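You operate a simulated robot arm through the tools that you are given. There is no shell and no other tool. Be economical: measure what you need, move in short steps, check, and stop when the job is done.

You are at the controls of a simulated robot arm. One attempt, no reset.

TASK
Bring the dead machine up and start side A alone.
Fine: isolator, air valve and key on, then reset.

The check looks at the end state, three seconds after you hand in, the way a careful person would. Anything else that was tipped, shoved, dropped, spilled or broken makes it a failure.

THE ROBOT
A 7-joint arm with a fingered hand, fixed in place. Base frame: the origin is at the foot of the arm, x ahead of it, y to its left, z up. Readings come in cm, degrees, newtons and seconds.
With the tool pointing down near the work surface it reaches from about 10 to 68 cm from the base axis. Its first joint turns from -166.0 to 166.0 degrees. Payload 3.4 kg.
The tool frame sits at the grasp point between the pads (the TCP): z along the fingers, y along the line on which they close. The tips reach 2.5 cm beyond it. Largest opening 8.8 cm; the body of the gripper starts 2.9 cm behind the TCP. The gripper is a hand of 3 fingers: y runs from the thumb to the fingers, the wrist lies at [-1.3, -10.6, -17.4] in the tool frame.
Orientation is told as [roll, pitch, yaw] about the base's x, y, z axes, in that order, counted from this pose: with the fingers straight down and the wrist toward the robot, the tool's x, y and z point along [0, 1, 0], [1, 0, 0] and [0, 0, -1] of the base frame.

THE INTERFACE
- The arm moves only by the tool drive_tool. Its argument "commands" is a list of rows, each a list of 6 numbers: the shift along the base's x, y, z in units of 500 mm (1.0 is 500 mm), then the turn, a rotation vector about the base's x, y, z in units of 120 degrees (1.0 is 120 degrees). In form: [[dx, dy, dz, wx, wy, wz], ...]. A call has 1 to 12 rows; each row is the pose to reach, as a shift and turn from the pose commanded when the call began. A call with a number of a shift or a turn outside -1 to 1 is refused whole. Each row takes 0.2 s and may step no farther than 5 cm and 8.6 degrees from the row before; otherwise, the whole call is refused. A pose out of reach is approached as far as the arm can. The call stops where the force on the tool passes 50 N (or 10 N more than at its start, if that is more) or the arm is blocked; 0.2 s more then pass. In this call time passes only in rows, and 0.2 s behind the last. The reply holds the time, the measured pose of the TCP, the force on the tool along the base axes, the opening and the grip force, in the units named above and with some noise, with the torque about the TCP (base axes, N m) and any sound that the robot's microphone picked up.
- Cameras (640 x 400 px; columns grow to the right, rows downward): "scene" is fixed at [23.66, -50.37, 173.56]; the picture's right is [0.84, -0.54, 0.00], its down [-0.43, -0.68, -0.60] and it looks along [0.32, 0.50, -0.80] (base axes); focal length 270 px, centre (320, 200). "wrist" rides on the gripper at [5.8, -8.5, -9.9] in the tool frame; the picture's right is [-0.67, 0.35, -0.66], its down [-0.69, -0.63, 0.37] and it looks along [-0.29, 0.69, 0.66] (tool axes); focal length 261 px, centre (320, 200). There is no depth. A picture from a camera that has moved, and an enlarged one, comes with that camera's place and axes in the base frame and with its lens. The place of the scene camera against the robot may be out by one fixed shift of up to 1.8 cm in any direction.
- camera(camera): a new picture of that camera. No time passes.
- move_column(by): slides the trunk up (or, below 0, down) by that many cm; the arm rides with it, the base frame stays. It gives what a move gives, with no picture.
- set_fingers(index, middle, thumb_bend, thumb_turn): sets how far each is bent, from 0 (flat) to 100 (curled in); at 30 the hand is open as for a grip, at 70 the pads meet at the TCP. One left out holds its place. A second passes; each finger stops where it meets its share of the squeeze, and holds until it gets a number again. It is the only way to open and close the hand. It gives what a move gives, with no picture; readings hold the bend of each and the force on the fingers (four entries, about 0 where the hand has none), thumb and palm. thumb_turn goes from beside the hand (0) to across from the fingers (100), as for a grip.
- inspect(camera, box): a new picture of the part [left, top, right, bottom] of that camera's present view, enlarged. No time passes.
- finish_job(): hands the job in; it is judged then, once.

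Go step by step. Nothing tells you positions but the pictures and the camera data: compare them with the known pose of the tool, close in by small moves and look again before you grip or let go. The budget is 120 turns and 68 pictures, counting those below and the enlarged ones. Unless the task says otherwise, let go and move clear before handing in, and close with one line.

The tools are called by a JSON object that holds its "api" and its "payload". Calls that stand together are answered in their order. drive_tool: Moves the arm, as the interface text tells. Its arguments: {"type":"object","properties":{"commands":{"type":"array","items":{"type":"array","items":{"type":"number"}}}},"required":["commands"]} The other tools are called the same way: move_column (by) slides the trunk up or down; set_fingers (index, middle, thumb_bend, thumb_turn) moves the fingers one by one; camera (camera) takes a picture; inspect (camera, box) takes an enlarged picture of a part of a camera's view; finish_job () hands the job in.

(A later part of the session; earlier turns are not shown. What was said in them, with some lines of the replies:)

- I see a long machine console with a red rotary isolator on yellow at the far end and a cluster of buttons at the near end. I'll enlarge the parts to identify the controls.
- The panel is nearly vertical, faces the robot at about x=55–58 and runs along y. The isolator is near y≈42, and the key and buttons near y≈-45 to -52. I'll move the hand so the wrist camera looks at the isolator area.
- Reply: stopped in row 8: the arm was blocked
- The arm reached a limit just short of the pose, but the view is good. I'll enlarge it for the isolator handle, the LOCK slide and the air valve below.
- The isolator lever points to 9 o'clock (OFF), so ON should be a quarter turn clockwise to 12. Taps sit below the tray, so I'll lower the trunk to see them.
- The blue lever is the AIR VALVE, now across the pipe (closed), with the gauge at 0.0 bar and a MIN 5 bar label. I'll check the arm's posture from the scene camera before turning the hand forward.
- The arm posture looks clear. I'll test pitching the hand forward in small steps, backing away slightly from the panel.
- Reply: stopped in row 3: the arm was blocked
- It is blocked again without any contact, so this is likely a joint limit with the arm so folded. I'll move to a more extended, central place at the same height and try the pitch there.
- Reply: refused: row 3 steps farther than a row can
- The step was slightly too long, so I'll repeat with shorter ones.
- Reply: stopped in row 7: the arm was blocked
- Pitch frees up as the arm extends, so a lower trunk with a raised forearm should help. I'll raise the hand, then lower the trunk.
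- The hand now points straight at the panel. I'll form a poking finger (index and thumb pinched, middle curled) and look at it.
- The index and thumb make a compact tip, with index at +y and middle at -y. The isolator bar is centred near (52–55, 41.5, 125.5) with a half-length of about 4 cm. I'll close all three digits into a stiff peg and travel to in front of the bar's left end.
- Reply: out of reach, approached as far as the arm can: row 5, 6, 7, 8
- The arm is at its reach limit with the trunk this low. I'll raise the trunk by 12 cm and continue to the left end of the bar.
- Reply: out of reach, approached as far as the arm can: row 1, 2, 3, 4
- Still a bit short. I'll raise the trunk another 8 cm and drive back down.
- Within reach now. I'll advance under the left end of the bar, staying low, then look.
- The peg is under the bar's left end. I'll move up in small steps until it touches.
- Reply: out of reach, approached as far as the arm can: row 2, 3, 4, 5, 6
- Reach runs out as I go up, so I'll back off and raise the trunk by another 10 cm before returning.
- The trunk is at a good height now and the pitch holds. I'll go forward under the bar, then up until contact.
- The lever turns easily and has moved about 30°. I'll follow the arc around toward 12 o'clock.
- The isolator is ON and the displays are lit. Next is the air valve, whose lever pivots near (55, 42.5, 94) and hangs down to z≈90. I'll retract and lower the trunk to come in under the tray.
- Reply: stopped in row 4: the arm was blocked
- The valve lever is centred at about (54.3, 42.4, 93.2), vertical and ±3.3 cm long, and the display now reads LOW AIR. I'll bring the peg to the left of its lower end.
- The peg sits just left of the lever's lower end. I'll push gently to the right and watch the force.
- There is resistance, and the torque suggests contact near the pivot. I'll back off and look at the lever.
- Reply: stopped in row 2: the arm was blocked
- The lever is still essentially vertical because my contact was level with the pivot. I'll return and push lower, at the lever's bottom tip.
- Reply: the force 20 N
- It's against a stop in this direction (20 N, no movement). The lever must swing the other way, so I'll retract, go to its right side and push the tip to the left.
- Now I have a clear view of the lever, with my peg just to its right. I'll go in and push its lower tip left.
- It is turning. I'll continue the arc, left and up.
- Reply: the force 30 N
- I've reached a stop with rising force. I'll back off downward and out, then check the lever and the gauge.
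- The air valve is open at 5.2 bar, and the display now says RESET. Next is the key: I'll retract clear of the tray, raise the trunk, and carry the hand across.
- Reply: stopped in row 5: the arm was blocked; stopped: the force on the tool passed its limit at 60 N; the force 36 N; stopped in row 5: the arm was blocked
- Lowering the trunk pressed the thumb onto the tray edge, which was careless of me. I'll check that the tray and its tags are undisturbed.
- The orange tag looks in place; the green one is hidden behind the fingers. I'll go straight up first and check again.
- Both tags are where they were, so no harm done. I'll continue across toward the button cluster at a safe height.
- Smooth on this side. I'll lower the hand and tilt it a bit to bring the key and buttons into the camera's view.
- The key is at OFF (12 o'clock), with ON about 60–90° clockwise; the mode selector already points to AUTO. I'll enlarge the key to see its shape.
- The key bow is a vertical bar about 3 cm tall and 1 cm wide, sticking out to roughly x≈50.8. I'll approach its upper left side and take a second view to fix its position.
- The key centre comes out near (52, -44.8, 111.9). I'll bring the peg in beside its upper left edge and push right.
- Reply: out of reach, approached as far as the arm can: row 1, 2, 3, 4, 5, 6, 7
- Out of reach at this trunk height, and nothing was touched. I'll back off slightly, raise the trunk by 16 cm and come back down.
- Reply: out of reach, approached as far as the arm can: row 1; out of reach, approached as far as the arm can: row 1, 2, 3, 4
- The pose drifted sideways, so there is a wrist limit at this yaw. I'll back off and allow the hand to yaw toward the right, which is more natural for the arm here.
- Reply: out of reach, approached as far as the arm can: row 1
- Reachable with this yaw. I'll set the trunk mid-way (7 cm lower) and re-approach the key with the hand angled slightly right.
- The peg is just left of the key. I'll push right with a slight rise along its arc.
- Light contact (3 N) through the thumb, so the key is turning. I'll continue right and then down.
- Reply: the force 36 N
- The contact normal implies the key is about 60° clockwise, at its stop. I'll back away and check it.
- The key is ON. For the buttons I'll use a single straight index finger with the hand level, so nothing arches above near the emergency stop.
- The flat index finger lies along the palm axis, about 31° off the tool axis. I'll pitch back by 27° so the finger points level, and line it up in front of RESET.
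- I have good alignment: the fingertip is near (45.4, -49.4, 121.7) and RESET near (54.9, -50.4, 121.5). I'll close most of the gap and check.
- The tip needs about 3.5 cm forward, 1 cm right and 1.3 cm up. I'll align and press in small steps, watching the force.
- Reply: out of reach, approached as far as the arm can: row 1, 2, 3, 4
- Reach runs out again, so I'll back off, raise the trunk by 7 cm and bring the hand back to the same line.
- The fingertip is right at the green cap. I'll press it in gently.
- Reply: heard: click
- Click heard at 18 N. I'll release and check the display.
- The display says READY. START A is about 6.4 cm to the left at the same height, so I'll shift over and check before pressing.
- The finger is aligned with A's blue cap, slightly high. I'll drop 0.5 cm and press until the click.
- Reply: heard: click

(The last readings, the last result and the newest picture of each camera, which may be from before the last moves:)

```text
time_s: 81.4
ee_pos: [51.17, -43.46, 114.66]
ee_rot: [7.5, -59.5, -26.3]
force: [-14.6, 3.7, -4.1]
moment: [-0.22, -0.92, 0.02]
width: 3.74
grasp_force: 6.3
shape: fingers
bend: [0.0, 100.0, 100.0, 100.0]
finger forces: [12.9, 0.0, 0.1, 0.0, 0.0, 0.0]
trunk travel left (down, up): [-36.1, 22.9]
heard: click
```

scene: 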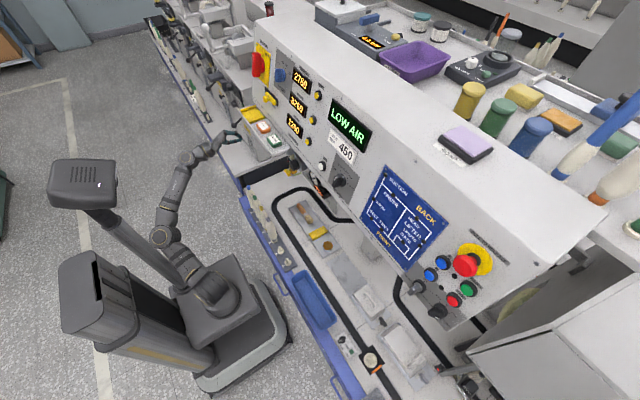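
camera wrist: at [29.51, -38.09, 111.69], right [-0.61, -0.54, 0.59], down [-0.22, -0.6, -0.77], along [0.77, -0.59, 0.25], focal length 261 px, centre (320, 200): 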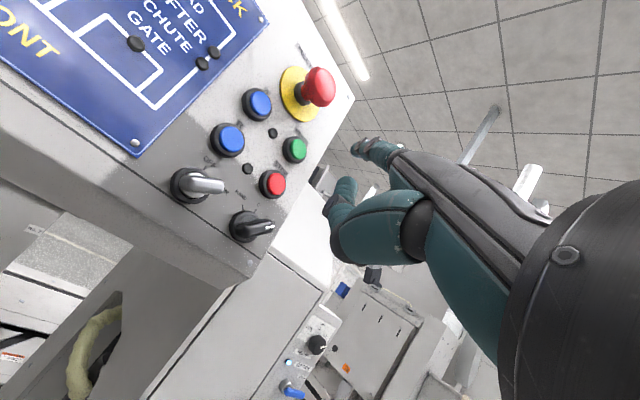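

Click heard. I'll release, move clear, and check the display.

{"api": "drive_tool", "payload": {"commands": [[-0.03, 0.004, 0.0, 0, 0, 0], [-0.1, 0.02, 0, 0, 0, 0], [-0.18, 0.04, 0.02, 0, 0, 0], [-0.26, 0.06, 0.04, 0, 0, 0]]}}

{"api": "inspect", "payload": {"camera": "scene", "box": [240, 50, 520, 330]}}

```text
time_s: 82.4
ee_pos: [38.37, -40.42, 116.45]
ee_rot: [7.3, -59.4, -26.0]
force: [0.4, -0.5, 0.5]
moment: [0.0, 0.0, 0.0]
width: 3.62
grasp_force: 0.0
shape: fingers
bend: [0.0, 100.0, 100.0, 100.0]
finger forces: [0.0, 0.0, 0.0, 0.0, 0.0, 0.1]
trunk travel left (down, up): [-36.1, 22.9]
```

```text
1.43 times, centred on (380, 190) of scene
camera zoom: at [23.66, -50.37, 173.56], right [0.84, -0.54, 0.0], down [-0.43, -0.68, -0.6], along [0.32, 0.5, -0.8], focal length 385 px, centre (234, 214)
```

zoom: 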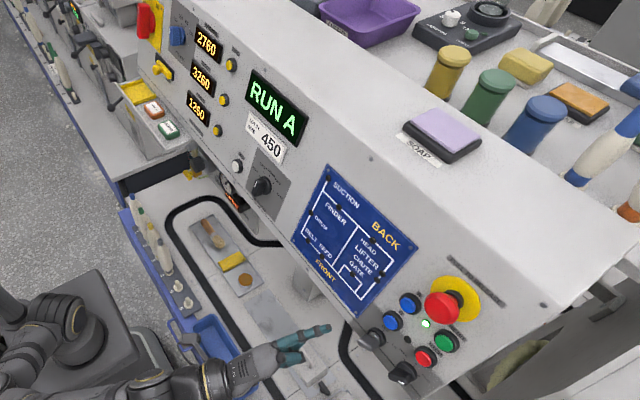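

The display reads RUN A and its lamp is lit. The hand is clear, so I'm handing in.

{"api": "finish_job", "payload": {}}

```text
The job is handed in.
```

The machine is up and running on side A alone: isolator, air valve (5.2 bar) and key are on, reset is done, and the display reads RUN A. At one point the hand pressed against the tray while the trunk was lowering; the tags on it checked out as unmoved.
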